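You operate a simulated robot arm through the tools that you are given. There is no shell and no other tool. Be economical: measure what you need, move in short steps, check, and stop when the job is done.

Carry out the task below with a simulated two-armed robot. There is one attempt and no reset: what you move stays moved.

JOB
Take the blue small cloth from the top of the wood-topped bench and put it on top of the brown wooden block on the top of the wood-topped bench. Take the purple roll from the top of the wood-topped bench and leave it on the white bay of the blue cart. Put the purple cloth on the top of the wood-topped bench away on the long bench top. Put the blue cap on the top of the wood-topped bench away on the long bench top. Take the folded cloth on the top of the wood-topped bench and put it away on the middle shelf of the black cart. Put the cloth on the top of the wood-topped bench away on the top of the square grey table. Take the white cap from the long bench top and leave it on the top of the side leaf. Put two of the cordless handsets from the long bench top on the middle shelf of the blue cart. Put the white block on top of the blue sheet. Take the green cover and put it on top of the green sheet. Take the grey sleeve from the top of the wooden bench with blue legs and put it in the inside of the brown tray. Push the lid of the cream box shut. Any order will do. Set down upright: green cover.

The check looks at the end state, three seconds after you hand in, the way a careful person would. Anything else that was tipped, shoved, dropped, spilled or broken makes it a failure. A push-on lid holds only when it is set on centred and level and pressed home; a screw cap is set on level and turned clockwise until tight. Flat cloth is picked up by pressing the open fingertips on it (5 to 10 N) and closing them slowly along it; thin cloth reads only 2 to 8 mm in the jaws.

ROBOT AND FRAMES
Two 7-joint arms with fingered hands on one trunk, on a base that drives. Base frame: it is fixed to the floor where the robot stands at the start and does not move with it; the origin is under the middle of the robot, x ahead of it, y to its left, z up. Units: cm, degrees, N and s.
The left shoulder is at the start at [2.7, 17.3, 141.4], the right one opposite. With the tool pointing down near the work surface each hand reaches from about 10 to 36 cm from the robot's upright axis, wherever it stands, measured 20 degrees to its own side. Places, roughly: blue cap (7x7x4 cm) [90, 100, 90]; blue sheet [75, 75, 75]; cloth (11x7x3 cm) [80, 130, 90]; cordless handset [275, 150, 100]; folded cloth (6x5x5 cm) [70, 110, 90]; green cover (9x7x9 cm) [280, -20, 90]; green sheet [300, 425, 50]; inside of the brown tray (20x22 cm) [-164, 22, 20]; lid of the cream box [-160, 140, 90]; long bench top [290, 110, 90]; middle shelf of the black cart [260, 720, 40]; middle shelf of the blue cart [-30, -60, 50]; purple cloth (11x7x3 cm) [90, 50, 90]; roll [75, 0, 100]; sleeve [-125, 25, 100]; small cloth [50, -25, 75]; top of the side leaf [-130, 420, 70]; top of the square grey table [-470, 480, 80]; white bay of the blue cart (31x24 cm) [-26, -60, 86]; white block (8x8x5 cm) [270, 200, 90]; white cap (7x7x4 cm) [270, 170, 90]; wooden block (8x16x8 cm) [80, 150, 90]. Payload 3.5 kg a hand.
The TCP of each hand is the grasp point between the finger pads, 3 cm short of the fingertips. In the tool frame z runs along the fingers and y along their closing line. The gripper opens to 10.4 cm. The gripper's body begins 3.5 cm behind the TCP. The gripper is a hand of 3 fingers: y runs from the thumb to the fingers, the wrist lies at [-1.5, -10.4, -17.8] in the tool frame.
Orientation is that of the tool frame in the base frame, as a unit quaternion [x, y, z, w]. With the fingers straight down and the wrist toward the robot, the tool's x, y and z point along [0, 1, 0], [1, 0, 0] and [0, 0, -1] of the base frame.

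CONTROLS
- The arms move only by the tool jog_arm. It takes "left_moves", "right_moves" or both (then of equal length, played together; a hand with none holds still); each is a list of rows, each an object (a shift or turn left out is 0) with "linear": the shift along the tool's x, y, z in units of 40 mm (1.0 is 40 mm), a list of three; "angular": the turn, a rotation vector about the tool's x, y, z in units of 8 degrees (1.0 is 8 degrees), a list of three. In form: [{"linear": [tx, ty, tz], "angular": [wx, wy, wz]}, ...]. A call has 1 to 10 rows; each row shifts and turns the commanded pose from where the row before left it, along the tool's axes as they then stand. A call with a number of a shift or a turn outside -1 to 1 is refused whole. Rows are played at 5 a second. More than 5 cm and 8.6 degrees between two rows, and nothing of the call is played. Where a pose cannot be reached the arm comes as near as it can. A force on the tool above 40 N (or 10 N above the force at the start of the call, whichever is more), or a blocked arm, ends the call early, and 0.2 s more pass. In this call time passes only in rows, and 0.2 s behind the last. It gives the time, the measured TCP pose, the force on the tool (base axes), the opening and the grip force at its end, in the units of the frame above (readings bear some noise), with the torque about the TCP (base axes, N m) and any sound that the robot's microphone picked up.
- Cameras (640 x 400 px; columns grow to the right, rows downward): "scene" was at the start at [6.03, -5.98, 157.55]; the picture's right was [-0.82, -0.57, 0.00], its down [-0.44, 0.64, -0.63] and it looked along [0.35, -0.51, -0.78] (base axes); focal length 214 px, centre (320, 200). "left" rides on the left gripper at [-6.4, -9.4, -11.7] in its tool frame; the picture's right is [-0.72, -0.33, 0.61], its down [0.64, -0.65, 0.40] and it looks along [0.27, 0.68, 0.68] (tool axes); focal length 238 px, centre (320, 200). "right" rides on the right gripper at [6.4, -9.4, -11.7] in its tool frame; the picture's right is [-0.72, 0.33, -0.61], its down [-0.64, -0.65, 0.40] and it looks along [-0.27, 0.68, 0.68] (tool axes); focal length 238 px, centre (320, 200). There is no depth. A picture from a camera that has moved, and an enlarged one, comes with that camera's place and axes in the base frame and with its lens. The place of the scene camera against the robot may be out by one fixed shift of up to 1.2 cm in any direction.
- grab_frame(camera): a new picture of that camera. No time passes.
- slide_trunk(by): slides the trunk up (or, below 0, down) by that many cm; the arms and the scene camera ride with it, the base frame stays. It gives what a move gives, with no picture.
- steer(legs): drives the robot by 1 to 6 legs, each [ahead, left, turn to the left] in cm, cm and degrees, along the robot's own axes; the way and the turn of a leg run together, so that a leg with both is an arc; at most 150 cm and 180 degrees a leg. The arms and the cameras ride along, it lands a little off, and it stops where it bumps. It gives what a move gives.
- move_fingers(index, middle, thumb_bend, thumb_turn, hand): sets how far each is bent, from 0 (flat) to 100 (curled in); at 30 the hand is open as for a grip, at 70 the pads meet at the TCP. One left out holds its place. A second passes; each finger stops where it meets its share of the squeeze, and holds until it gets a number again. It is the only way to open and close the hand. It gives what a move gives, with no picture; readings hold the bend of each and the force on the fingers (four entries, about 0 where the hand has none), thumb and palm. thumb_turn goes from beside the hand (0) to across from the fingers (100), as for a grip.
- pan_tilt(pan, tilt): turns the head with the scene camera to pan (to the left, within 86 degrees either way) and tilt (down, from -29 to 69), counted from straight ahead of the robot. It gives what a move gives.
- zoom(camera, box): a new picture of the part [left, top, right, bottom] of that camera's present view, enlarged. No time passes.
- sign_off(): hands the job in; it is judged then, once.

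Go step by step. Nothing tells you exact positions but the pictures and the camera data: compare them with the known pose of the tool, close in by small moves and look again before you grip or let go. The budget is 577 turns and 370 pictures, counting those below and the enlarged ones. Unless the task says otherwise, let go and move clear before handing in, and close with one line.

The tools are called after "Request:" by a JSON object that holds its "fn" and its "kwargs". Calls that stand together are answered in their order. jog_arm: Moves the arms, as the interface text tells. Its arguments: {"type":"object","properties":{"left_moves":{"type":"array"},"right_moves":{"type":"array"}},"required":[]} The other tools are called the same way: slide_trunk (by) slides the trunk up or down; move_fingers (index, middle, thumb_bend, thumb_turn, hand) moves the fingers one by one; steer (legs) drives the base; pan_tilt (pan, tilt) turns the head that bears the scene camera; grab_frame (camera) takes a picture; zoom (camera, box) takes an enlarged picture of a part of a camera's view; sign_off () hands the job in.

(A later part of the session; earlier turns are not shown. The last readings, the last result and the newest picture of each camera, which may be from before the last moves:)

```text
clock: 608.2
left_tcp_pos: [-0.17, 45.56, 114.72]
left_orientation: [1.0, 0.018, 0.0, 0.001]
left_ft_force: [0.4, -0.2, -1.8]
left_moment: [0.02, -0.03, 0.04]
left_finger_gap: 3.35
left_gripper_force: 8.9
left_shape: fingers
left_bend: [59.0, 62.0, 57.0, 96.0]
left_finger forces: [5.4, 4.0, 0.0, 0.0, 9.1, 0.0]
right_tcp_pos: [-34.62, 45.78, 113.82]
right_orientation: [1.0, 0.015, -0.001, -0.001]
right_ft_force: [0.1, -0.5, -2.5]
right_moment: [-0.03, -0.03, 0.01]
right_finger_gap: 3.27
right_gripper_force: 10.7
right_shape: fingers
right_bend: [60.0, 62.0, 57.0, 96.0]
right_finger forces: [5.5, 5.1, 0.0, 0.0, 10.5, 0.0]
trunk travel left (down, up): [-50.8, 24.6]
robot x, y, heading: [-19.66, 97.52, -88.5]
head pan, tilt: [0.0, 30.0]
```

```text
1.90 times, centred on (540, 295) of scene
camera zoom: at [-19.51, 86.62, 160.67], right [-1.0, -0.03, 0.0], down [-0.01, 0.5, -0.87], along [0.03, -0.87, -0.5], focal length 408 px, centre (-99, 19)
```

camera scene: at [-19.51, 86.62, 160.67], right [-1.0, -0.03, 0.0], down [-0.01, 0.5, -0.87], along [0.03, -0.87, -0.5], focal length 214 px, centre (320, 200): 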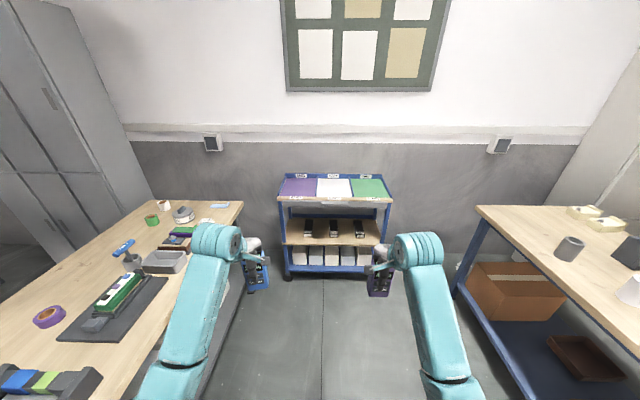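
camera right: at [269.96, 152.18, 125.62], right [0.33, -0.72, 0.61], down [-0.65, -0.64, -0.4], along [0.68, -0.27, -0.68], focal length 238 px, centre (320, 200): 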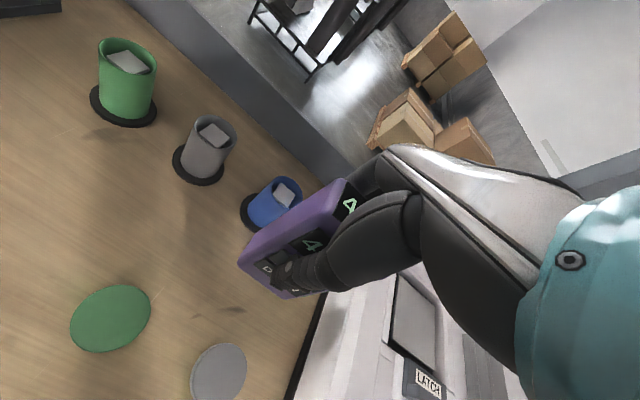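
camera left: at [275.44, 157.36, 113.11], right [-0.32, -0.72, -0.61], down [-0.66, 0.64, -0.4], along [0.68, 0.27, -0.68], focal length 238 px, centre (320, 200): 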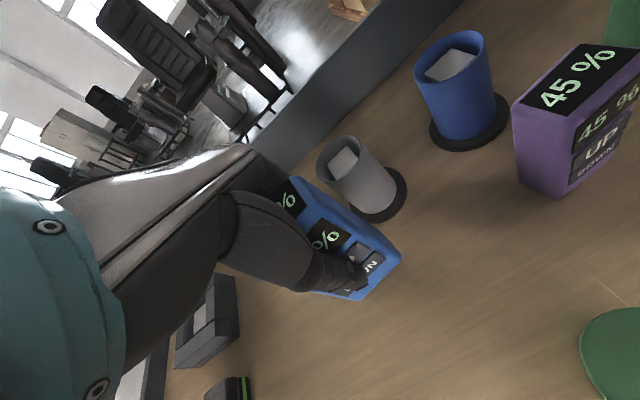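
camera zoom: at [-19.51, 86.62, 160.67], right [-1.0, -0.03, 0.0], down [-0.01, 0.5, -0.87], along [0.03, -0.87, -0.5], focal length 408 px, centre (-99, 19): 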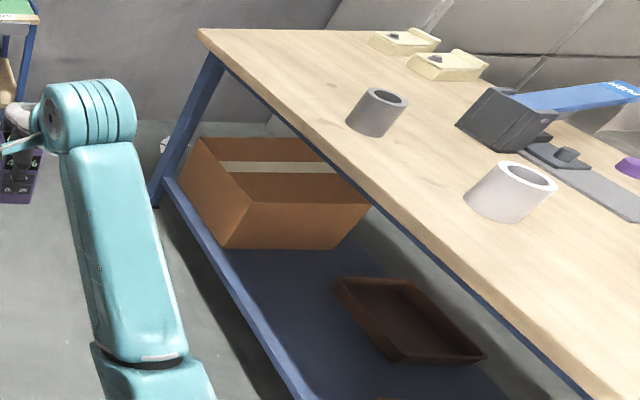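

Request:
{"fn": "steer", "kwargs": {"legs": [[0, 0, -1.5], [0, -11, 0], [55, 0, 0]]}}

Request:
{"fn": "jog_arm", "kwargs": {"right_moves": [{"linear": [-0.9, 0, 0]}, {"linear": [-0.9, 0, 0]}, {"linear": [-0.9, 0, 0]}, {"linear": [-0.9, 0, 0]}, {"linear": [-0.9, -0.4, 0]}, {"linear": [-0.9, -0.4, 0]}, {"linear": [-0.9, -0.4, 0]}]}}

Request:
{"fn": "grab_frame", "kwargs": {"camera": "scene"}}

Request:
{"fn": "grab_frame", "kwargs": {"camera": "left"}}

```text
clock: 612.6
left_tcp_pos: [-11.35, -11.1, 114.78]
left_orientation: [1.0, 0.015, -0.001, 0.0]
left_ft_force: [0.3, -0.5, -2.0]
left_moment: [0.02, 0.01, 0.04]
left_finger_gap: 3.34
left_gripper_force: 9.1
left_shape: fingers
left_bend: [59.0, 62.0, 57.0, 96.0]
left_finger forces: [5.5, 3.8, 0.0, 0.0, 9.3, 0.0]
right_tcp_pos: [-45.55, -10.25, 113.74]
right_orientation: [1.0, 0.01, -0.001, -0.001]
right_ft_force: [-0.3, 0.6, -2.0]
right_moment: [0.02, -0.02, 0.01]
right_finger_gap: 3.29
right_gripper_force: 11.1
right_shape: fingers
right_bend: [60.0, 62.0, 57.0, 96.0]
right_finger forces: [5.4, 5.1, 0.0, 0.0, 10.5, 0.0]
trunk travel left (down, up): [-50.8, 24.6]
robot x, y, heading: [-30.01, 41.5, -88.8]
head pan, tilt: [0.0, 30.0]
```

```text
clock: 614.2
left_tcp_pos: [-11.46, -11.05, 114.82]
left_orientation: [1.0, 0.012, 0.0, 0.0]
left_ft_force: [0.1, 0.2, -1.9]
left_moment: [0.01, 0.0, -0.02]
left_finger_gap: 3.33
left_gripper_force: 9.3
left_shape: fingers
left_bend: [59.0, 62.0, 57.0, 96.0]
left_finger forces: [5.4, 4.0, 0.0, 0.1, 9.4, 0.1]
right_tcp_pos: [-71.03, -5.77, 113.67]
right_orientation: [1.0, 0.01, -0.002, 0.0]
right_ft_force: [-0.3, -1.1, -1.8]
right_moment: [-0.01, 0.01, 0.0]
right_finger_gap: 3.24
right_gripper_force: 10.9
right_shape: fingers
right_bend: [60.0, 62.0, 57.0, 96.0]
right_finger forces: [5.6, 5.1, 0.0, 0.0, 10.6, 0.1]
trunk travel left (down, up): [-50.8, 24.6]
robot x, y, heading: [-30.46, 40.98, -88.9]
head pan, tilt: [0.0, 30.0]
```

```text
185 pictures are left
camera scene: at [-30.32, 30.45, 160.68], right [-1.0, -0.02, 0.0], down [-0.01, 0.5, -0.87], along [0.02, -0.87, -0.5], focal length 214 px, centre (320, 200)
```

scene: 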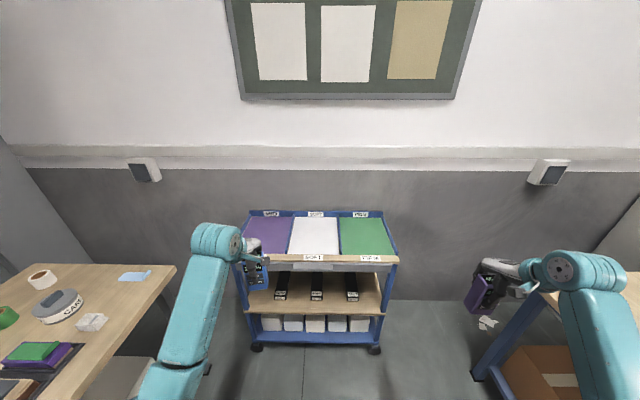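

```text
184 pictures are left
camera left: at [-18.17, -1.71, 126.41], right [-0.73, 0.31, -0.61], down [0.62, 0.67, -0.41], along [0.29, -0.68, -0.68], focal length 238 px, centre (320, 200)
```

left: 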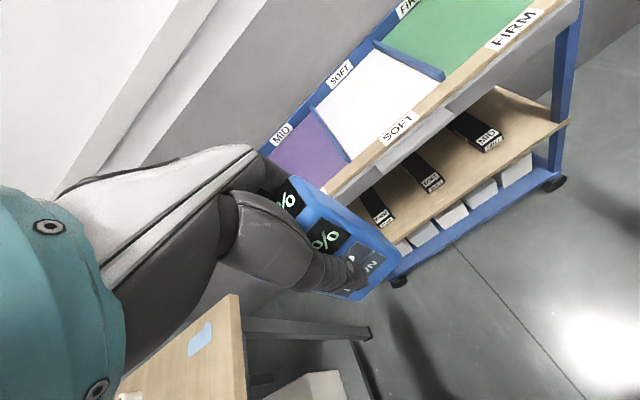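

Request:
{"fn": "slide_trunk", "kwargs": {"by": -40}}

Request:
{"fn": "jog_arm", "kwargs": {"left_moves": [{"linear": [0, 0, 1], "angular": [-0.5, 0, 0]}, {"linear": [0, 0, 1], "angular": [-0.5, 0, 0]}, {"linear": [0, 0, 1]}, {"linear": [0, 0, 1]}, {"linear": [0, 0, 0.4]}]}}

Request:
{"fn": "grab_frame", "kwargs": {"camera": "scene"}}

Request:
{"fn": "grab_frame", "kwargs": {"camera": "left"}}

```text
clock: 618.0
left_tcp_pos: [-11.29, -10.99, 74.77]
left_orientation: [1.0, 0.013, 0.001, 0.001]
left_ft_force: [1.2, 0.4, -2.3]
left_moment: [-0.02, -0.02, 0.04]
left_finger_gap: 3.37
left_gripper_force: 9.2
left_shape: fingers
left_bend: [59.0, 62.0, 57.0, 96.0]
left_finger forces: [5.4, 3.8, 0.1, 0.0, 9.2, 0.0]
right_tcp_pos: [-70.92, -5.91, 73.85]
right_orientation: [1.0, 0.01, -0.002, 0.0]
right_ft_force: [-1.0, -0.7, -1.8]
right_moment: [-0.04, -0.02, 0.02]
right_finger_gap: 3.26
right_gripper_force: 10.0
right_shape: fingers
right_bend: [60.0, 62.0, 57.0, 96.0]
right_finger forces: [5.6, 5.0, 0.0, 0.0, 10.6, 0.0]
trunk travel left (down, up): [-10.8, 64.6]
robot x, y, heading: [-29.86, 40.92, -88.8]
head pan, tilt: [0.0, 30.0]
```

```text
clock: 619.2
left_tcp_pos: [-11.36, -12.39, 56.9]
left_orientation: [0.997, 0.014, 0.001, 0.07]
left_ft_force: [0.8, -0.7, -2.3]
left_moment: [0.01, 0.02, -0.02]
left_finger_gap: 3.34
left_gripper_force: 9.7
left_shape: fingers
left_bend: [59.0, 62.0, 57.0, 96.0]
left_finger forces: [5.4, 3.8, 0.0, 0.1, 9.5, 0.1]
right_tcp_pos: [-70.82, -5.96, 73.83]
right_orientation: [1.0, 0.011, -0.002, -0.001]
right_ft_force: [0.1, -0.2, -3.3]
right_moment: [0.0, -0.02, 0.05]
right_finger_gap: 3.24
right_gripper_force: 11.0
right_shape: fingers
right_bend: [60.0, 62.0, 57.0, 96.0]
right_finger forces: [5.6, 5.0, 0.0, 0.0, 10.6, 0.0]
trunk travel left (down, up): [-10.8, 64.6]
robot x, y, heading: [-30.01, 41.11, -88.8]
head pan, tilt: [0.0, 30.0]
```

```text
183 pictures are left
camera scene: at [-29.94, 16.11, 119.78], right [-1.0, -0.02, 0.0], down [-0.01, 0.5, -0.87], along [0.02, -0.87, -0.5], focal length 214 px, centre (320, 200)
```

scene: 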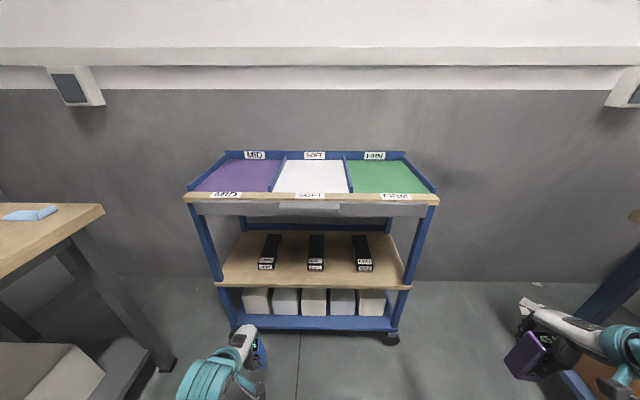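

```text
182 pictures are left
camera left: at [-18.09, -1.62, 67.09], right [-0.73, 0.22, -0.65], down [0.62, 0.61, -0.49], along [0.29, -0.77, -0.58], focal length 238 px, centre (320, 200)
```

left: 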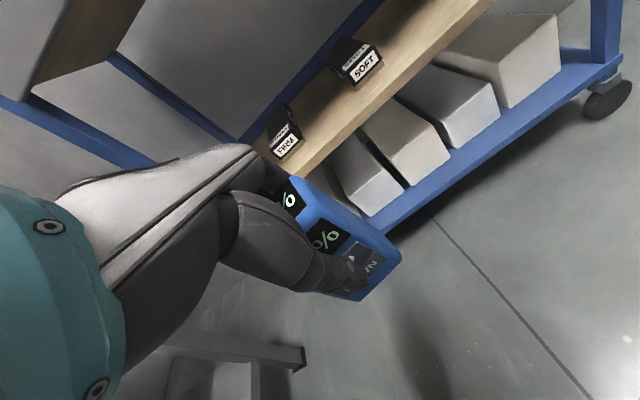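

Request:
{"fn": "jog_arm", "kwargs": {"right_moves": [{"linear": [-0.9, -0.3, 0]}]}}

Request:
{"fn": "steer", "kwargs": {"legs": [[0, -4.5, -1.2], [29, 0, 0]]}}

Request:
{"fn": "grab_frame", "kwargs": {"camera": "left"}}

Request:
{"fn": "grab_frame", "kwargs": {"camera": "scene"}}

```text
clock: 619.6
left_tcp_pos: [-11.19, -12.38, 57.01]
left_orientation: [0.997, 0.014, 0.0, 0.07]
left_ft_force: [0.4, 0.6, -2.5]
left_moment: [-0.03, 0.05, -0.01]
left_finger_gap: 3.35
left_gripper_force: 9.2
left_shape: fingers
left_bend: [59.0, 62.0, 57.0, 96.0]
left_finger forces: [5.5, 3.8, 0.1, 0.0, 9.3, 0.1]
right_tcp_pos: [-74.65, -4.78, 74.02]
right_orientation: [1.0, 0.01, -0.001, 0.0]
right_ft_force: [0.1, 0.7, -2.3]
right_moment: [-0.06, 0.0, -0.05]
right_finger_gap: 3.28
right_gripper_force: 11.2
right_shape: fingers
right_bend: [60.0, 62.0, 57.0, 96.0]
right_finger forces: [5.6, 5.1, 0.0, 0.0, 10.6, 0.1]
trunk travel left (down, up): [-10.8, 64.6]
robot x, y, heading: [-30.69, 41.19, -89.2]
head pan, tilt: [0.0, 30.0]
```

```text
clock: 622.1
left_tcp_pos: [-16.58, -42.52, 56.95]
left_orientation: [0.998, 0.005, 0.0, 0.069]
left_ft_force: [0.3, 0.7, -2.9]
left_moment: [0.0, 0.02, 0.0]
left_finger_gap: 3.3
left_gripper_force: 9.3
left_shape: fingers
left_bend: [59.0, 62.0, 57.0, 96.0]
left_finger forces: [5.5, 3.7, 0.0, 0.0, 9.4, 0.0]
right_tcp_pos: [-79.81, -33.89, 73.98]
right_orientation: [1.0, 0.002, -0.001, -0.001]
right_ft_force: [0.4, 0.3, -2.6]
right_moment: [-0.03, 0.02, -0.01]
right_finger_gap: 3.31
right_gripper_force: 10.6
right_shape: fingers
right_bend: [60.0, 62.0, 57.0, 96.0]
right_finger forces: [5.6, 5.0, 0.0, 0.0, 10.5, 0.0]
trunk travel left (down, up): [-10.8, 64.6]
robot x, y, heading: [-34.88, 11.27, -90.0]
head pan, tilt: [0.0, 30.0]
```

```text
181 pictures are left
camera left: at [-23.27, -31.56, 67.13], right [-0.72, 0.23, -0.65], down [0.63, 0.6, -0.49], along [0.28, -0.77, -0.58], focal length 238 px, centre (320, 200)
```

left: 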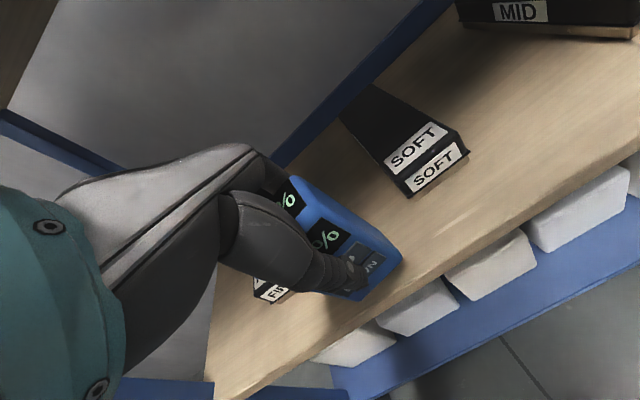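

```text
180 pictures are left
camera scene: at [-34.84, -13.66, 119.78], right [-1.0, 0.0, 0.0], down [0.0, 0.5, -0.87], along [0.0, -0.87, -0.5], focal length 214 px, centre (320, 200)
```

scene: 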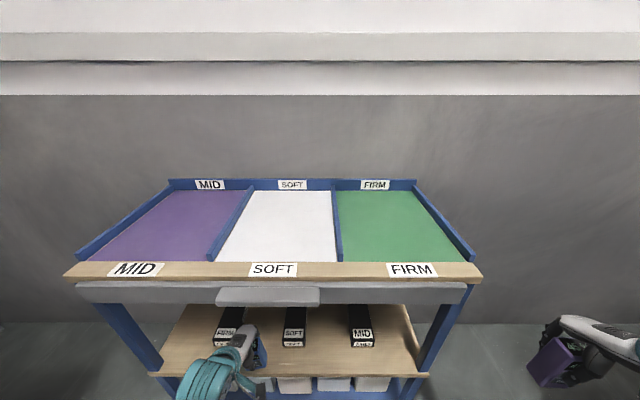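

Request:
{"fn": "jog_arm", "kwargs": {"left_moves": [{"linear": [0, 0.93, 0.13]}, {"linear": [0, 0.9, 0.13]}]}}

Request:
{"fn": "jog_arm", "kwargs": {"left_moves": [{"linear": [0, -0.07, 0.5]}, {"linear": [0, -0.07, 0.5]}]}}

Request:
{"fn": "grab_frame", "kwargs": {"camera": "left"}}

```text
clock: 622.7
left_tcp_pos: [-16.67, -49.89, 56.96]
left_orientation: [0.998, 0.005, 0.0, 0.069]
left_ft_force: [-0.6, 0.7, -2.0]
left_moment: [0.01, 0.0, 0.0]
left_finger_gap: 3.31
left_gripper_force: 9.2
left_shape: fingers
left_bend: [59.0, 62.0, 57.0, 96.0]
left_finger forces: [5.5, 3.8, 0.0, 0.1, 9.4, 0.1]
right_tcp_pos: [-79.69, -33.87, 73.91]
right_orientation: [1.0, 0.003, -0.001, 0.0]
right_ft_force: [0.2, 0.8, -1.7]
right_moment: [0.0, 0.0, -0.02]
right_finger_gap: 3.25
right_gripper_force: 11.1
right_shape: fingers
right_bend: [60.0, 62.0, 57.0, 96.0]
right_finger forces: [5.6, 4.9, 0.0, 0.1, 10.6, 0.0]
trunk travel left (down, up): [-10.8, 64.6]
robot x, y, heading: [-34.73, 11.2, -89.7]
head pan, tilt: [0.0, 30.0]
```

```text
clock: 623.3
left_tcp_pos: [-16.86, -49.95, 53.18]
left_orientation: [0.997, 0.006, 0.0, 0.075]
left_ft_force: [-0.4, 1.2, 11.6]
left_moment: [0.13, 0.02, -0.03]
left_finger_gap: 3.33
left_gripper_force: 10.8
left_shape: fingers
left_bend: [59.0, 62.0, 58.0, 96.0]
left_finger forces: [6.8, 4.7, 0.0, 0.1, 10.3, 0.0]
right_tcp_pos: [-79.88, -33.83, 74.1]
right_orientation: [1.0, 0.003, -0.002, 0.0]
right_ft_force: [0.1, 0.5, -2.2]
right_moment: [-0.03, -0.02, -0.01]
right_finger_gap: 3.26
right_gripper_force: 9.7
right_shape: fingers
right_bend: [60.0, 62.0, 57.0, 96.0]
right_finger forces: [5.6, 5.0, 0.1, 0.0, 10.5, 0.0]
trunk travel left (down, up): [-10.8, 64.6]
robot x, y, heading: [-34.98, 11.61, -89.8]
head pan, tilt: [0.0, 30.0]
```

```text
179 pictures are left
camera left: at [-23.39, -39.05, 63.38], right [-0.72, 0.22, -0.65], down [0.63, 0.59, -0.5], along [0.28, -0.77, -0.57], focal length 238 px, centre (320, 200)
```

left: 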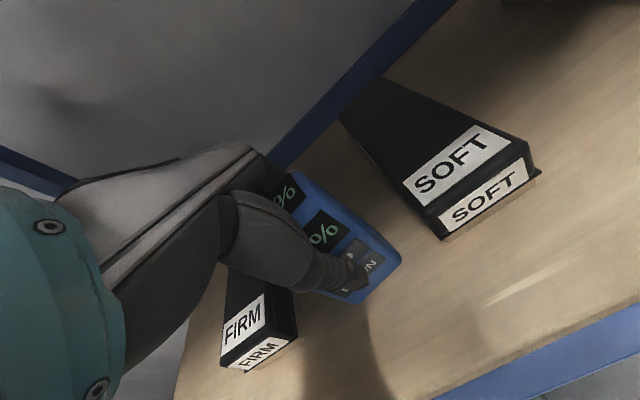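

Request:
{"fn": "jog_arm", "kwargs": {"left_moves": [{"linear": [0, 0, -0.15]}, {"linear": [0, 0.05, 0], "angular": [0.5, 0, 0]}, {"angular": [0.5, 0, 0]}]}}

Request:
{"fn": "jog_arm", "kwargs": {"left_moves": [{"linear": [0, 0, 0.1]}]}}

```text
clock: 624.1
left_tcp_pos: [-16.67, -49.91, 53.37]
left_orientation: [1.0, 0.005, 0.0, -0.001]
left_ft_force: [0.4, -0.5, -3.0]
left_moment: [0.0, -0.01, -0.01]
left_finger_gap: 3.32
left_gripper_force: 9.4
left_shape: fingers
left_bend: [59.0, 62.0, 58.0, 96.0]
left_finger forces: [5.7, 4.0, 0.0, 0.1, 9.7, 0.1]
right_tcp_pos: [-79.8, -33.77, 73.94]
right_orientation: [1.0, 0.003, -0.001, -0.001]
right_ft_force: [-0.5, -0.4, -1.6]
right_moment: [-0.02, -0.01, -0.02]
right_finger_gap: 3.24
right_gripper_force: 10.5
right_shape: fingers
right_bend: [60.0, 62.0, 57.0, 96.0]
right_finger forces: [5.7, 5.0, 0.0, 0.0, 10.5, 0.0]
trunk travel left (down, up): [-10.8, 64.6]
robot x, y, heading: [-34.7, 11.42, -90.0]
head pan, tilt: [0.0, 30.0]
```

```text
clock: 624.5
left_tcp_pos: [-16.65, -50.15, 53.32]
left_orientation: [1.0, 0.006, -0.001, 0.002]
left_ft_force: [-0.3, 2.0, 5.9]
left_moment: [0.08, 0.01, -0.02]
left_finger_gap: 3.3
left_gripper_force: 10.5
left_shape: fingers
left_bend: [60.0, 63.0, 58.0, 96.0]
left_finger forces: [5.3, 3.7, 0.0, 0.1, 11.1, 0.1]
right_tcp_pos: [-79.77, -33.79, 74.04]
right_orientation: [1.0, 0.002, -0.001, 0.001]
right_ft_force: [-0.7, 0.3, -1.9]
right_moment: [0.0, 0.01, 0.04]
right_finger_gap: 3.28
right_gripper_force: 10.8
right_shape: fingers
right_bend: [60.0, 62.0, 57.0, 96.0]
right_finger forces: [5.6, 5.0, 0.0, 0.1, 10.6, 0.0]
trunk travel left (down, up): [-10.8, 64.6]
robot x, y, heading: [-34.95, 11.37, -89.9]
head pan, tilt: [0.0, 30.0]
```

Request:
{"fn": "move_fingers", "kwargs": {"hand": "left", "index": 45, "middle": 45, "thumb_bend": 45}}

Request:
{"fn": "move_fingers", "kwargs": {"hand": "left", "index": 30, "middle": 30, "thumb_bend": 30}}

Request:
{"fn": "jog_arm", "kwargs": {"left_moves": [{"linear": [0, 0, -0.4]}, {"linear": [0, 0, -0.4]}, {"linear": [0, 0, -0.35]}]}}

Request:
{"fn": "grab_frame", "kwargs": {"camera": "left"}}

Request:
{"fn": "grab_frame", "kwargs": {"camera": "scene"}}

```text
clock: 625.5
left_tcp_pos: [-16.5, -49.96, 52.98]
left_orientation: [1.0, 0.006, 0.0, 0.001]
left_ft_force: [-0.4, 0.2, -0.4]
left_moment: [0.0, 0.0, 0.03]
left_finger_gap: 6.44
left_gripper_force: 0.0
left_shape: fingers
left_bend: [45.0, 45.0, 45.0, 97.0]
left_finger forces: [0.0, 0.0, 0.0, 0.0, 0.1, 0.1]
right_tcp_pos: [-79.81, -33.8, 73.96]
right_orientation: [1.0, 0.002, -0.001, -0.001]
right_ft_force: [-0.5, -0.5, -2.3]
right_moment: [0.0, 0.02, -0.01]
right_finger_gap: 3.24
right_gripper_force: 10.6
right_shape: fingers
right_bend: [60.0, 62.0, 57.0, 96.0]
right_finger forces: [5.6, 5.1, 0.0, 0.1, 10.6, 0.0]
trunk travel left (down, up): [-10.8, 64.6]
robot x, y, heading: [-34.98, 11.12, -89.7]
head pan, tilt: [0.0, 30.0]
```

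```text
clock: 626.5
left_tcp_pos: [-16.6, -49.86, 53.14]
left_orientation: [1.0, 0.005, 0.0, 0.001]
left_ft_force: [-0.8, -0.5, -0.3]
left_moment: [0.01, -0.03, 0.0]
left_finger_gap: 10.29
left_gripper_force: 0.0
left_shape: fingers
left_bend: [30.0, 30.0, 30.0, 97.0]
left_finger forces: [0.0, 0.0, 0.0, 0.0, 0.1, 0.0]
right_tcp_pos: [-79.69, -33.85, 73.89]
right_orientation: [1.0, 0.003, 0.0, -0.001]
right_ft_force: [1.0, 0.2, -2.9]
right_moment: [-0.03, 0.02, 0.0]
right_finger_gap: 3.26
right_gripper_force: 10.7
right_shape: fingers
right_bend: [60.0, 62.0, 57.0, 96.0]
right_finger forces: [5.6, 5.0, 0.1, 0.1, 10.6, 0.0]
trunk travel left (down, up): [-10.8, 64.6]
robot x, y, heading: [-34.37, 11.67, -89.8]
head pan, tilt: [0.0, 30.0]
```

```text
clock: 627.3
left_tcp_pos: [-16.68, -49.87, 57.94]
left_orientation: [1.0, 0.006, 0.0, 0.0]
left_ft_force: [-0.3, -0.2, -0.1]
left_moment: [0.02, 0.05, 0.03]
left_finger_gap: 10.28
left_gripper_force: 0.0
left_shape: fingers
left_bend: [30.0, 30.0, 30.0, 97.0]
left_finger forces: [0.1, 0.0, 0.0, 0.1, 0.0, 0.0]
right_tcp_pos: [-79.83, -33.81, 73.88]
right_orientation: [1.0, 0.003, -0.001, -0.001]
right_ft_force: [0.3, -1.0, -1.8]
right_moment: [0.01, -0.02, -0.02]
right_finger_gap: 3.26
right_gripper_force: 10.7
right_shape: fingers
right_bend: [60.0, 62.0, 57.0, 96.0]
right_finger forces: [5.6, 4.9, 0.0, 0.0, 10.7, 0.1]
trunk travel left (down, up): [-10.8, 64.6]
robot x, y, heading: [-34.57, 11.61, -89.7]
head pan, tilt: [0.0, 30.0]
```

```text
178 pictures are left
camera left: at [-23.21, -40.6, 69.49], right [-0.72, 0.32, -0.61], down [0.63, 0.66, -0.41], along [0.28, -0.68, -0.68], focal length 238 px, centre (320, 200)
```

left: 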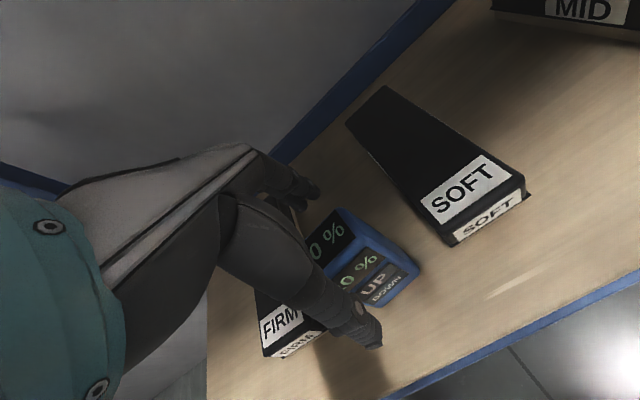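

```text
177 pictures are left
camera scene: at [-34.85, -13.62, 119.78], right [-1.0, 0.0, 0.0], down [0.0, 0.5, -0.87], along [0.0, -0.87, -0.5], focal length 214 px, centre (320, 200)
```

scene: 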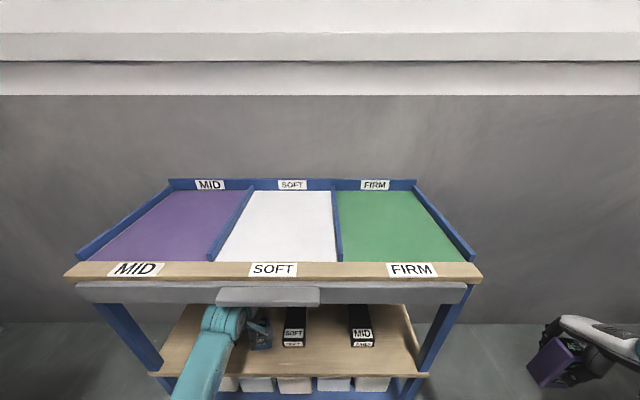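

Request:
{"fn": "jog_arm", "kwargs": {"left_moves": [{"angular": [-0.9, 0, 0]}, {"linear": [0, 0, -0.12], "angular": [-0.9, 0, 0]}, {"linear": [0, 0, -0.12], "angular": [-0.9, 0, 0]}]}}

Request:
{"fn": "grab_frame", "kwargs": {"camera": "left"}}

```text
clock: 628.1
left_tcp_pos: [-16.62, -49.83, 58.76]
left_orientation: [0.982, 0.006, 0.0, 0.189]
left_ft_force: [0.5, 0.5, 0.2]
left_moment: [0.01, 0.02, -0.01]
left_finger_gap: 10.28
left_gripper_force: 0.0
left_shape: fingers
left_bend: [30.0, 30.0, 30.0, 97.0]
left_finger forces: [0.0, 0.1, 0.0, 0.1, 0.0, 0.0]
right_tcp_pos: [-79.9, -33.82, 74.12]
right_orientation: [1.0, 0.003, -0.001, -0.001]
right_ft_force: [-0.5, -0.7, -2.1]
right_moment: [-0.01, -0.02, 0.03]
right_finger_gap: 3.28
right_gripper_force: 10.7
right_shape: fingers
right_bend: [60.0, 62.0, 57.0, 96.0]
right_finger forces: [5.7, 4.9, 0.1, 0.1, 10.6, 0.0]
trunk travel left (down, up): [-10.8, 64.6]
robot x, y, heading: [-34.6, 11.48, -89.7]
head pan, tilt: [0.0, 30.0]
```

```text
176 pictures are left
camera left: at [-23.18, -36.78, 66.0], right [-0.72, 0.07, -0.69], down [0.63, 0.46, -0.62], along [0.28, -0.88, -0.38], focal length 238 px, centre (320, 200)
```

left: 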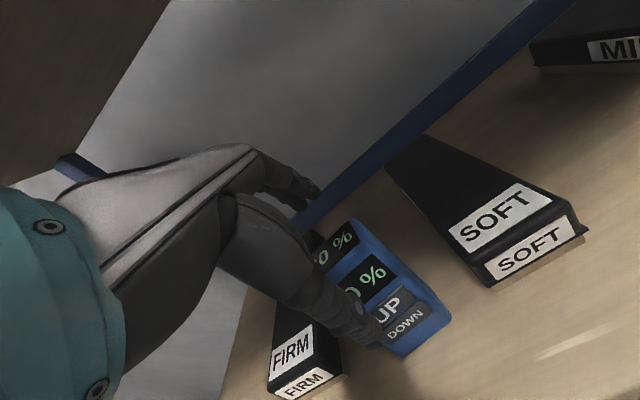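

Request:
{"fn": "jog_arm", "kwargs": {"left_moves": [{"linear": [0, -0.6, -0.24]}, {"linear": [0, -0.8, -0.32]}, {"linear": [0, -0.9, -0.36]}, {"linear": [0, -0.9, -0.36]}]}}

Request:
{"fn": "grab_frame", "kwargs": {"camera": "left"}}

```text
clock: 629.1
left_tcp_pos: [-16.7, -35.96, 58.75]
left_orientation: [0.982, 0.006, 0.0, 0.188]
left_ft_force: [-0.3, -0.1, -0.5]
left_moment: [0.02, 0.0, 0.04]
left_finger_gap: 10.28
left_gripper_force: 0.0
left_shape: fingers
left_bend: [30.0, 30.0, 30.0, 97.0]
left_finger forces: [0.0, 0.0, 0.0, 0.1, 0.0, 0.0]
right_tcp_pos: [-79.83, -33.92, 73.9]
right_orientation: [1.0, 0.002, 0.0, -0.001]
right_ft_force: [0.3, 0.1, -2.1]
right_moment: [-0.06, 0.0, -0.01]
right_finger_gap: 3.26
right_gripper_force: 10.4
right_shape: fingers
right_bend: [60.0, 62.0, 57.0, 96.0]
right_finger forces: [5.6, 5.0, 0.1, 0.0, 10.7, 0.1]
trunk travel left (down, up): [-10.8, 64.6]
robot x, y, heading: [-34.72, 11.52, -89.9]
head pan, tilt: [0.0, 30.0]
```

```text
175 pictures are left
camera left: at [-23.38, -22.99, 66.06], right [-0.72, 0.07, -0.69], down [0.63, 0.46, -0.62], along [0.28, -0.88, -0.38], focal length 238 px, centre (320, 200)
```

left: 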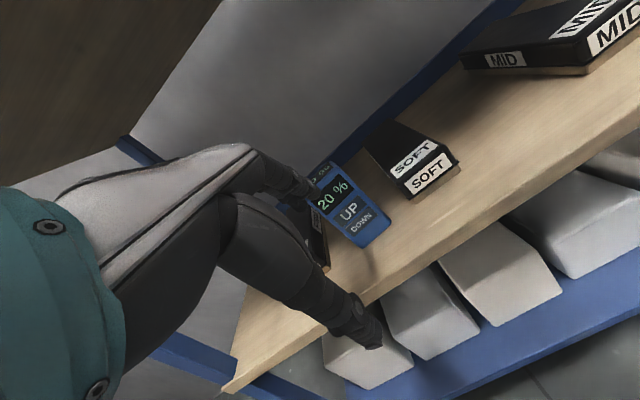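

Request:
{"fn": "steer", "kwargs": {"legs": [[-25, 0, 0], [0, 14, 0]]}}

Request:
{"fn": "jog_arm", "kwargs": {"right_moves": [{"linear": [0.9, 0.2, 0]}, {"linear": [0.9, 0.2, 0]}, {"linear": [0.9, 0.2, 0]}, {"linear": [0.9, 0.2, 0]}, {"linear": [0.9, 0.2, 0]}, {"linear": [0.9, 0.2, 0.4]}, {"linear": [0.9, 0.2, 0.6]}, {"linear": [0.9, 0.2, 0.6]}]}}

Request:
{"fn": "grab_frame", "kwargs": {"camera": "right"}}

Request:
{"fn": "grab_frame", "kwargs": {"camera": "scene"}}

```text
clock: 631.9
left_tcp_pos: [-2.84, -11.35, 58.71]
left_orientation: [0.982, 0.004, -0.001, 0.189]
left_ft_force: [0.2, -0.2, 0.4]
left_moment: [-0.03, -0.02, -0.01]
left_finger_gap: 10.3
left_gripper_force: 0.0
left_shape: fingers
left_bend: [30.0, 30.0, 30.0, 97.0]
left_finger forces: [0.1, 0.1, 0.0, 0.1, 0.1, 0.0]
right_tcp_pos: [-65.95, -8.93, 73.97]
right_orientation: [1.0, 0.001, 0.0, -0.002]
right_ft_force: [-1.1, 0.1, -1.5]
right_moment: [0.02, 0.02, 0.04]
right_finger_gap: 3.27
right_gripper_force: 10.9
right_shape: fingers
right_bend: [60.0, 62.0, 57.0, 96.0]
right_finger forces: [5.5, 5.0, 0.0, 0.0, 10.5, 0.1]
trunk travel left (down, up): [-10.8, 64.6]
robot x, y, heading: [-20.59, 36.09, -89.9]
head pan, tilt: [0.0, 30.0]
```

```text
clock: 633.7
left_tcp_pos: [-2.96, -11.29, 58.7]
left_orientation: [0.982, 0.005, 0.001, 0.189]
left_ft_force: [-0.1, 0.3, 0.3]
left_moment: [-0.03, 0.02, -0.01]
left_finger_gap: 10.32
left_gripper_force: 0.0
left_shape: fingers
left_bend: [30.0, 30.0, 30.0, 97.0]
left_finger forces: [0.0, 0.1, 0.0, 0.1, 0.0, 0.1]
right_tcp_pos: [-37.09, -15.47, 67.7]
right_orientation: [1.0, 0.0, -0.001, -0.001]
right_ft_force: [0.3, 0.7, -2.6]
right_moment: [-0.06, 0.02, 0.0]
right_finger_gap: 3.27
right_gripper_force: 10.8
right_shape: fingers
right_bend: [60.0, 62.0, 57.0, 96.0]
right_finger forces: [5.6, 4.9, 0.1, 0.0, 10.5, 0.1]
trunk travel left (down, up): [-10.8, 64.6]
robot x, y, heading: [-20.53, 36.19, -89.9]
head pan, tilt: [0.0, 30.0]
```

```text
174 pictures are left
camera right: at [-30.71, -6.2, 79.51], right [-0.72, -0.33, 0.61], down [-0.64, 0.65, -0.4], along [-0.27, -0.68, -0.68], focal length 238 px, centre (320, 200)
```

right: 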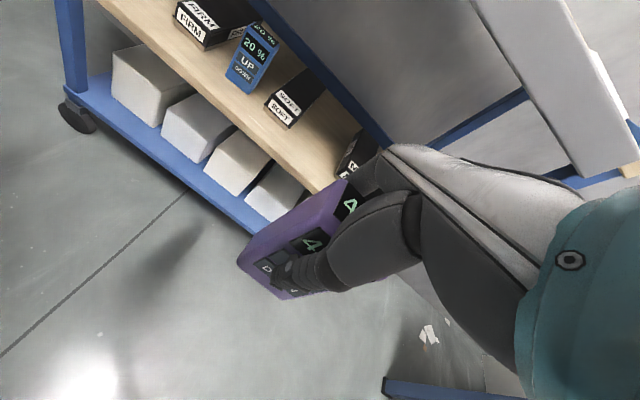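

```text
173 pictures are left
camera scene: at [-20.93, 11.12, 119.78], right [-1.0, 0.0, 0.0], down [0.0, 0.5, -0.87], along [0.0, -0.87, -0.5], focal length 214 px, centre (320, 200)
```

scene: 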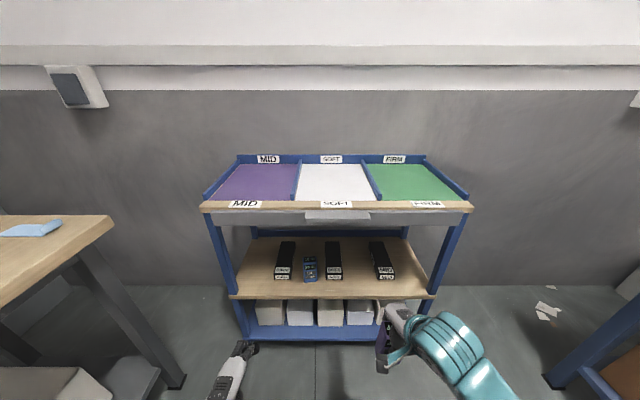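

Request:
{"fn": "jog_arm", "kwargs": {"right_moves": [{"linear": [0, 0, 1], "angular": [-0.5, 0, 0]}, {"linear": [0, 0, 1], "angular": [-0.5, 0, 0]}, {"linear": [0, 0, 0.6]}]}}

Request:
{"fn": "steer", "kwargs": {"legs": [[25, 0, 0]]}}

Request:
{"fn": "grab_frame", "kwargs": {"camera": "right"}}

Request:
{"fn": "grab_frame", "kwargs": {"camera": "scene"}}

```text
clock: 634.5
left_tcp_pos: [-2.97, -11.35, 58.71]
left_orientation: [0.982, 0.003, 0.0, 0.189]
left_ft_force: [0.5, 0.5, 0.3]
left_moment: [0.02, 0.01, 0.01]
left_finger_gap: 10.3
left_gripper_force: 0.1
left_shape: fingers
left_bend: [30.0, 30.0, 30.0, 97.0]
left_finger forces: [0.0, 0.1, 0.0, 0.1, 0.0, 0.0]
right_tcp_pos: [-36.92, -15.8, 57.16]
right_orientation: [0.998, 0.0, -0.001, 0.069]
right_ft_force: [-0.1, 0.3, -2.1]
right_moment: [-0.01, 0.02, -0.03]
right_finger_gap: 3.25
right_gripper_force: 11.1
right_shape: fingers
right_bend: [60.0, 62.0, 57.0, 96.0]
right_finger forces: [5.4, 4.8, 0.0, 0.0, 10.6, 0.0]
trunk travel left (down, up): [-10.8, 64.6]
robot x, y, heading: [-20.73, 36.23, -89.9]
head pan, tilt: [0.0, 30.0]
```

```text
clock: 636.3
left_tcp_pos: [-2.9, -36.65, 58.57]
left_orientation: [0.982, 0.004, 0.001, 0.187]
left_ft_force: [-0.3, -0.3, 0.3]
left_moment: [0.01, 0.03, 0.0]
left_finger_gap: 10.28
left_gripper_force: 0.0
left_shape: fingers
left_bend: [30.0, 30.0, 30.0, 97.0]
left_finger forces: [0.0, 0.1, 0.1, 0.0, 0.0, 0.0]
right_tcp_pos: [-36.85, -41.11, 57.16]
right_orientation: [0.998, 0.002, -0.001, 0.069]
right_ft_force: [0.1, -0.1, -2.1]
right_moment: [0.02, -0.02, 0.02]
right_finger_gap: 3.21
right_gripper_force: 10.3
right_shape: fingers
right_bend: [60.0, 62.0, 57.0, 96.0]
right_finger forces: [5.4, 4.9, 0.0, 0.1, 10.7, 0.0]
trunk travel left (down, up): [-10.8, 64.6]
robot x, y, heading: [-20.45, 11.15, -90.0]
head pan, tilt: [0.0, 30.0]
```

```text
172 pictures are left
camera right: at [-30.53, -30.23, 67.53], right [-0.72, -0.24, 0.65], down [-0.64, 0.59, -0.49], along [-0.27, -0.77, -0.58], focal length 238 px, centre (320, 200)
```

right: 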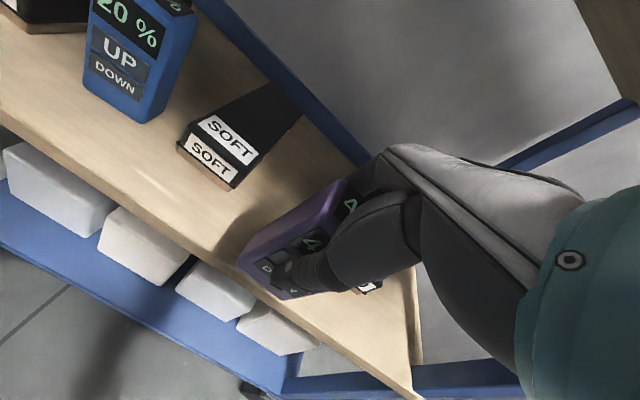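

```text
171 pictures are left
camera scene: at [-20.92, -14.12, 119.78], right [-1.0, 0.0, 0.0], down [0.0, 0.5, -0.87], along [0.0, -0.87, -0.5], focal length 214 px, centre (320, 200)
```

scene: 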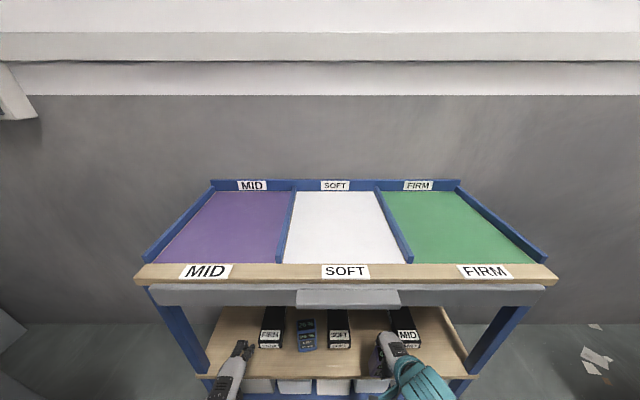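

Request:
{"fn": "jog_arm", "kwargs": {"right_moves": [{"linear": [-0.2, 0.75, 0.1]}, {"linear": [0, 0.75, 0.1]}, {"linear": [0, 0.72, 0.1]}]}}

Request:
{"fn": "jog_arm", "kwargs": {"right_moves": [{"linear": [0, -0.05, 0.35]}, {"linear": [0, -0.05, 0.35]}]}}

Request:
{"fn": "grab_frame", "kwargs": {"camera": "right"}}

```text
clock: 637.1
left_tcp_pos: [-2.82, -36.61, 58.68]
left_orientation: [0.982, 0.004, 0.0, 0.189]
left_ft_force: [-1.0, 1.4, -0.8]
left_moment: [0.0, -0.01, 0.0]
left_finger_gap: 10.31
left_gripper_force: 0.1
left_shape: fingers
left_bend: [30.0, 30.0, 30.0, 97.0]
left_finger forces: [0.0, 0.0, 0.1, 0.0, 0.0, 0.0]
right_tcp_pos: [-37.75, -50.3, 57.35]
right_orientation: [0.998, 0.002, -0.001, 0.068]
right_ft_force: [-0.6, -0.3, -1.4]
right_moment: [-0.01, 0.01, 0.0]
right_finger_gap: 3.26
right_gripper_force: 10.6
right_shape: fingers
right_bend: [60.0, 62.0, 57.0, 96.0]
right_finger forces: [5.6, 4.8, 0.0, 0.0, 10.6, 0.1]
trunk travel left (down, up): [-10.8, 64.6]
robot x, y, heading: [-20.93, 10.96, -90.0]
head pan, tilt: [0.0, 30.0]
```

```text
clock: 637.7
left_tcp_pos: [-2.87, -36.62, 58.66]
left_orientation: [0.982, 0.004, 0.0, 0.189]
left_ft_force: [-0.6, 0.2, 0.1]
left_moment: [0.01, 0.04, 0.03]
left_finger_gap: 10.3
left_gripper_force: 0.1
left_shape: fingers
left_bend: [30.0, 30.0, 30.0, 97.0]
left_finger forces: [0.0, 0.0, 0.0, 0.0, 0.0, 0.1]
right_tcp_pos: [-37.64, -50.12, 54.61]
right_orientation: [0.998, 0.001, -0.002, 0.069]
right_ft_force: [-0.6, -0.2, -1.9]
right_moment: [0.01, 0.01, 0.01]
right_finger_gap: 3.26
right_gripper_force: 10.6
right_shape: fingers
right_bend: [60.0, 62.0, 57.0, 96.0]
right_finger forces: [5.6, 4.7, 0.0, 0.1, 10.5, 0.1]
trunk travel left (down, up): [-10.8, 64.6]
robot x, y, heading: [-20.57, 10.97, -90.1]
head pan, tilt: [0.0, 30.0]
```

```text
170 pictures are left
camera right: at [-31.3, -39.24, 64.83], right [-0.72, -0.24, 0.65], down [-0.64, 0.59, -0.49], along [-0.27, -0.77, -0.58], focal length 238 px, centre (320, 200)
```

right: 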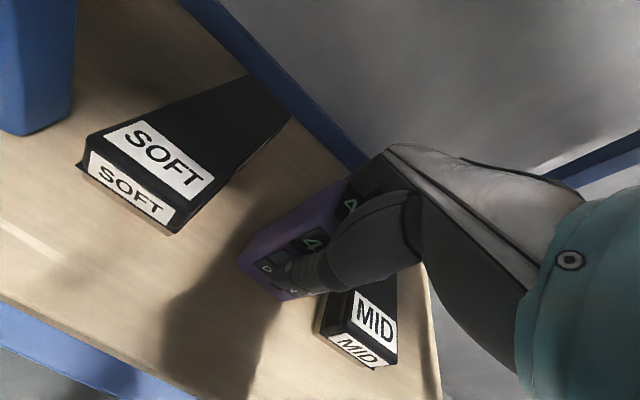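

Request:
{"fn": "jog_arm", "kwargs": {"right_moves": [{"angular": [0.5, 0, 0]}, {"angular": [0.5, 0, 0]}, {"linear": [0, 0, 0.2]}]}}

Request:
{"fn": "jog_arm", "kwargs": {"right_moves": [{"linear": [0, 0, 0.12]}]}}

```text
clock: 638.5
left_tcp_pos: [-2.99, -36.6, 58.75]
left_orientation: [0.982, 0.004, 0.0, 0.188]
left_ft_force: [0.0, 0.1, 0.4]
left_moment: [-0.03, 0.02, -0.05]
left_finger_gap: 10.29
left_gripper_force: 0.0
left_shape: fingers
left_bend: [30.0, 30.0, 30.0, 97.0]
left_finger forces: [0.0, 0.0, 0.0, 0.1, 0.1, 0.0]
right_tcp_pos: [-37.57, -50.01, 53.85]
right_orientation: [1.0, 0.0, -0.001, -0.002]
right_ft_force: [0.5, -0.3, -1.6]
right_moment: [0.0, 0.0, 0.01]
right_finger_gap: 3.22
right_gripper_force: 10.0
right_shape: fingers
right_bend: [60.0, 62.0, 57.0, 96.0]
right_finger forces: [5.7, 4.9, 0.0, 0.0, 10.3, 0.1]
trunk travel left (down, up): [-10.8, 64.6]
robot x, y, heading: [-20.53, 10.82, -89.8]
head pan, tilt: [0.0, 30.0]
```

```text
clock: 638.9
left_tcp_pos: [-2.98, -36.43, 58.71]
left_orientation: [0.982, 0.004, 0.001, 0.189]
left_ft_force: [-0.2, 0.2, -0.8]
left_moment: [-0.01, 0.02, -0.01]
left_finger_gap: 10.29
left_gripper_force: 0.0
left_shape: fingers
left_bend: [30.0, 30.0, 30.0, 97.0]
left_finger forces: [0.1, 0.1, 0.0, 0.0, 0.0, 0.0]
right_tcp_pos: [-37.55, -50.13, 53.47]
right_orientation: [1.0, 0.001, 0.0, 0.001]
right_ft_force: [1.2, 1.9, 4.9]
right_moment: [0.0, -0.01, -0.02]
right_finger_gap: 3.26
right_gripper_force: 11.5
right_shape: fingers
right_bend: [60.0, 62.0, 57.0, 96.0]
right_finger forces: [5.5, 5.2, 0.1, 0.1, 12.2, 0.0]
trunk travel left (down, up): [-10.8, 64.6]
robot x, y, heading: [-20.51, 10.95, -90.0]
head pan, tilt: [0.0, 30.0]
```

Contact; release and withdraw the same way as with the blue one.

Request:
{"fn": "move_fingers", "kwargs": {"hand": "right", "index": 45, "middle": 45, "thumb_bend": 45}}

Request:
{"fn": "move_fingers", "kwargs": {"hand": "right", "index": 30, "middle": 30, "thumb_bend": 30}}

Request:
{"fn": "jog_arm", "kwargs": {"right_moves": [{"linear": [0, 0, -0.4]}, {"linear": [0, 0, -0.4]}, {"linear": [0, 0, -0.35]}, {"angular": [-0.9, 0, 0]}, {"linear": [0, 0, -0.12], "angular": [-0.9, 0, 0]}, {"linear": [0, 0, -0.12], "angular": [-0.9, 0, 0]}]}}

Request:
{"fn": "grab_frame", "kwargs": {"camera": "right"}}

```text
clock: 639.9
left_tcp_pos: [-2.88, -36.5, 58.66]
left_orientation: [0.982, 0.004, 0.001, 0.189]
left_ft_force: [-0.1, -0.6, 0.6]
left_moment: [-0.01, -0.01, 0.04]
left_finger_gap: 10.3
left_gripper_force: 0.0
left_shape: fingers
left_bend: [30.0, 30.0, 30.0, 97.0]
left_finger forces: [0.0, 0.0, 0.0, 0.0, 0.0, 0.0]
right_tcp_pos: [-37.65, -50.04, 53.23]
right_orientation: [1.0, 0.0, 0.0, 0.0]
right_ft_force: [-0.1, -0.5, -0.3]
right_moment: [0.03, -0.02, -0.04]
right_finger_gap: 6.47
right_gripper_force: 0.0
right_shape: fingers
right_bend: [45.0, 45.0, 45.0, 97.0]
right_finger forces: [0.1, 0.0, 0.0, 0.1, 0.0, 0.1]
trunk travel left (down, up): [-10.8, 64.6]
robot x, y, heading: [-20.88, 11.12, -90.1]
head pan, tilt: [0.0, 30.0]
```

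```text
clock: 640.9
left_tcp_pos: [-2.85, -36.58, 58.85]
left_orientation: [0.982, 0.005, 0.0, 0.188]
left_ft_force: [0.0, 0.7, -0.1]
left_moment: [0.0, 0.03, 0.03]
left_finger_gap: 10.29
left_gripper_force: 0.1
left_shape: fingers
left_bend: [30.0, 30.0, 30.0, 97.0]
left_finger forces: [0.1, 0.0, 0.0, 0.0, 0.0, 0.0]
right_tcp_pos: [-37.62, -50.02, 53.27]
right_orientation: [1.0, 0.001, -0.001, -0.001]
right_ft_force: [-0.6, 0.1, 0.1]
right_moment: [0.03, 0.03, 0.01]
right_finger_gap: 10.25
right_gripper_force: 0.1
right_shape: fingers
right_bend: [30.0, 30.0, 30.0, 97.0]
right_finger forces: [0.0, 0.0, 0.0, 0.0, 0.0, 0.1]
trunk travel left (down, up): [-10.8, 64.6]
robot x, y, heading: [-20.54, 11.1, -90.1]
head pan, tilt: [0.0, 30.0]
```

```text
clock: 642.3
left_tcp_pos: [-2.82, -36.53, 58.78]
left_orientation: [0.982, 0.004, 0.0, 0.188]
left_ft_force: [-0.2, -0.3, 1.0]
left_moment: [-0.02, 0.0, 0.01]
left_finger_gap: 10.31
left_gripper_force: 0.0
left_shape: fingers
left_bend: [30.0, 30.0, 30.0, 97.0]
left_finger forces: [0.0, 0.1, 0.0, 0.0, 0.0, 0.1]
right_tcp_pos: [-37.65, -49.85, 58.7]
right_orientation: [0.982, 0.001, -0.002, 0.189]
right_ft_force: [0.3, 0.0, 0.3]
right_moment: [0.01, 0.01, 0.0]
right_finger_gap: 10.27
right_gripper_force: 0.0
right_shape: fingers
right_bend: [30.0, 30.0, 30.0, 97.0]
right_finger forces: [0.0, 0.1, 0.1, 0.0, 0.0, 0.1]
trunk travel left (down, up): [-10.8, 64.6]
robot x, y, heading: [-20.75, 10.71, -90.0]
head pan, tilt: [0.0, 30.0]
```

```text
169 pictures are left
camera right: at [-31.31, -36.83, 66.09], right [-0.72, -0.08, 0.69], down [-0.64, 0.46, -0.61], along [-0.27, -0.89, -0.38], focal length 238 px, centre (320, 200)
```

right: 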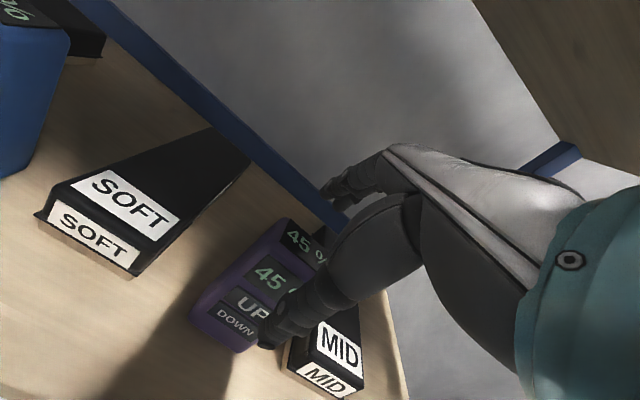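

Request:
{"fn": "jog_arm", "kwargs": {"right_moves": [{"linear": [0, -0.6, -0.24]}, {"linear": [0, -0.8, -0.32]}, {"linear": [0, -0.9, -0.36]}, {"linear": [0, -0.9, -0.36]}]}}

Request:
{"fn": "steer", "kwargs": {"legs": [[-40, 0, 0]]}}

Request:
{"fn": "grab_frame", "kwargs": {"camera": "scene"}}

```text
clock: 643.3
left_tcp_pos: [-3.07, -36.47, 58.78]
left_orientation: [0.982, 0.004, 0.001, 0.189]
left_ft_force: [-0.3, -0.1, -0.2]
left_moment: [-0.01, 0.02, -0.02]
left_finger_gap: 10.3
left_gripper_force: 0.0
left_shape: fingers
left_bend: [30.0, 30.0, 30.0, 97.0]
left_finger forces: [0.0, 0.0, 0.0, 0.1, 0.0, 0.0]
right_tcp_pos: [-37.88, -36.18, 58.41]
right_orientation: [0.982, 0.002, 0.0, 0.187]
right_ft_force: [0.4, 0.2, -0.8]
right_moment: [0.01, -0.01, 0.01]
right_finger_gap: 10.3
right_gripper_force: 0.0
right_shape: fingers
right_bend: [30.0, 30.0, 30.0, 97.0]
right_finger forces: [0.0, 0.0, 0.1, 0.0, 0.0, 0.1]
trunk travel left (down, up): [-10.8, 64.6]
robot x, y, heading: [-20.74, 10.69, -90.3]
head pan, tilt: [0.0, 30.0]
```

```text
clock: 645.8
left_tcp_pos: [-2.7, 3.72, 58.67]
left_orientation: [0.982, 0.009, 0.0, 0.188]
left_ft_force: [-0.1, -0.2, 0.9]
left_moment: [-0.01, -0.03, 0.02]
left_finger_gap: 10.28
left_gripper_force: 0.1
left_shape: fingers
left_bend: [30.0, 30.0, 30.0, 97.0]
left_finger forces: [0.0, 0.0, 0.0, 0.0, 0.0, 0.1]
right_tcp_pos: [-37.56, 3.77, 58.39]
right_orientation: [0.983, 0.006, 0.0, 0.186]
right_ft_force: [-0.2, -0.5, 0.3]
right_moment: [0.02, 0.0, 0.03]
right_finger_gap: 10.29
right_gripper_force: 0.2
right_shape: fingers
right_bend: [30.0, 30.0, 30.0, 97.0]
right_finger forces: [0.0, 0.1, 0.1, 0.0, 0.0, 0.0]
trunk travel left (down, up): [-10.8, 64.6]
robot x, y, heading: [-21.06, 51.05, -89.4]
head pan, tilt: [0.0, 30.0]
```

```text
168 pictures are left
camera scene: at [-20.89, 26.13, 119.79], right [-1.0, -0.01, 0.0], down [-0.01, 0.5, -0.87], along [0.01, -0.87, -0.5], focal length 214 px, centre (320, 200)
```

scene: 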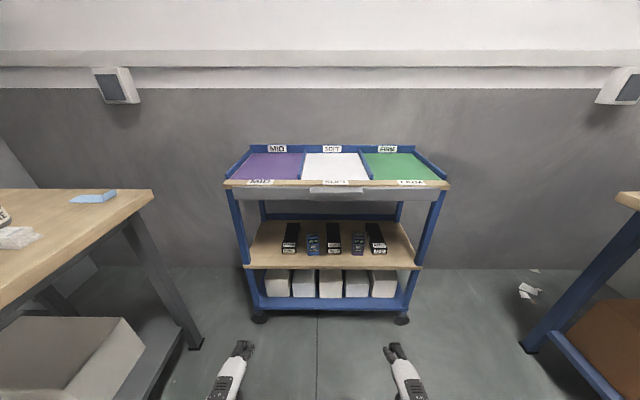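

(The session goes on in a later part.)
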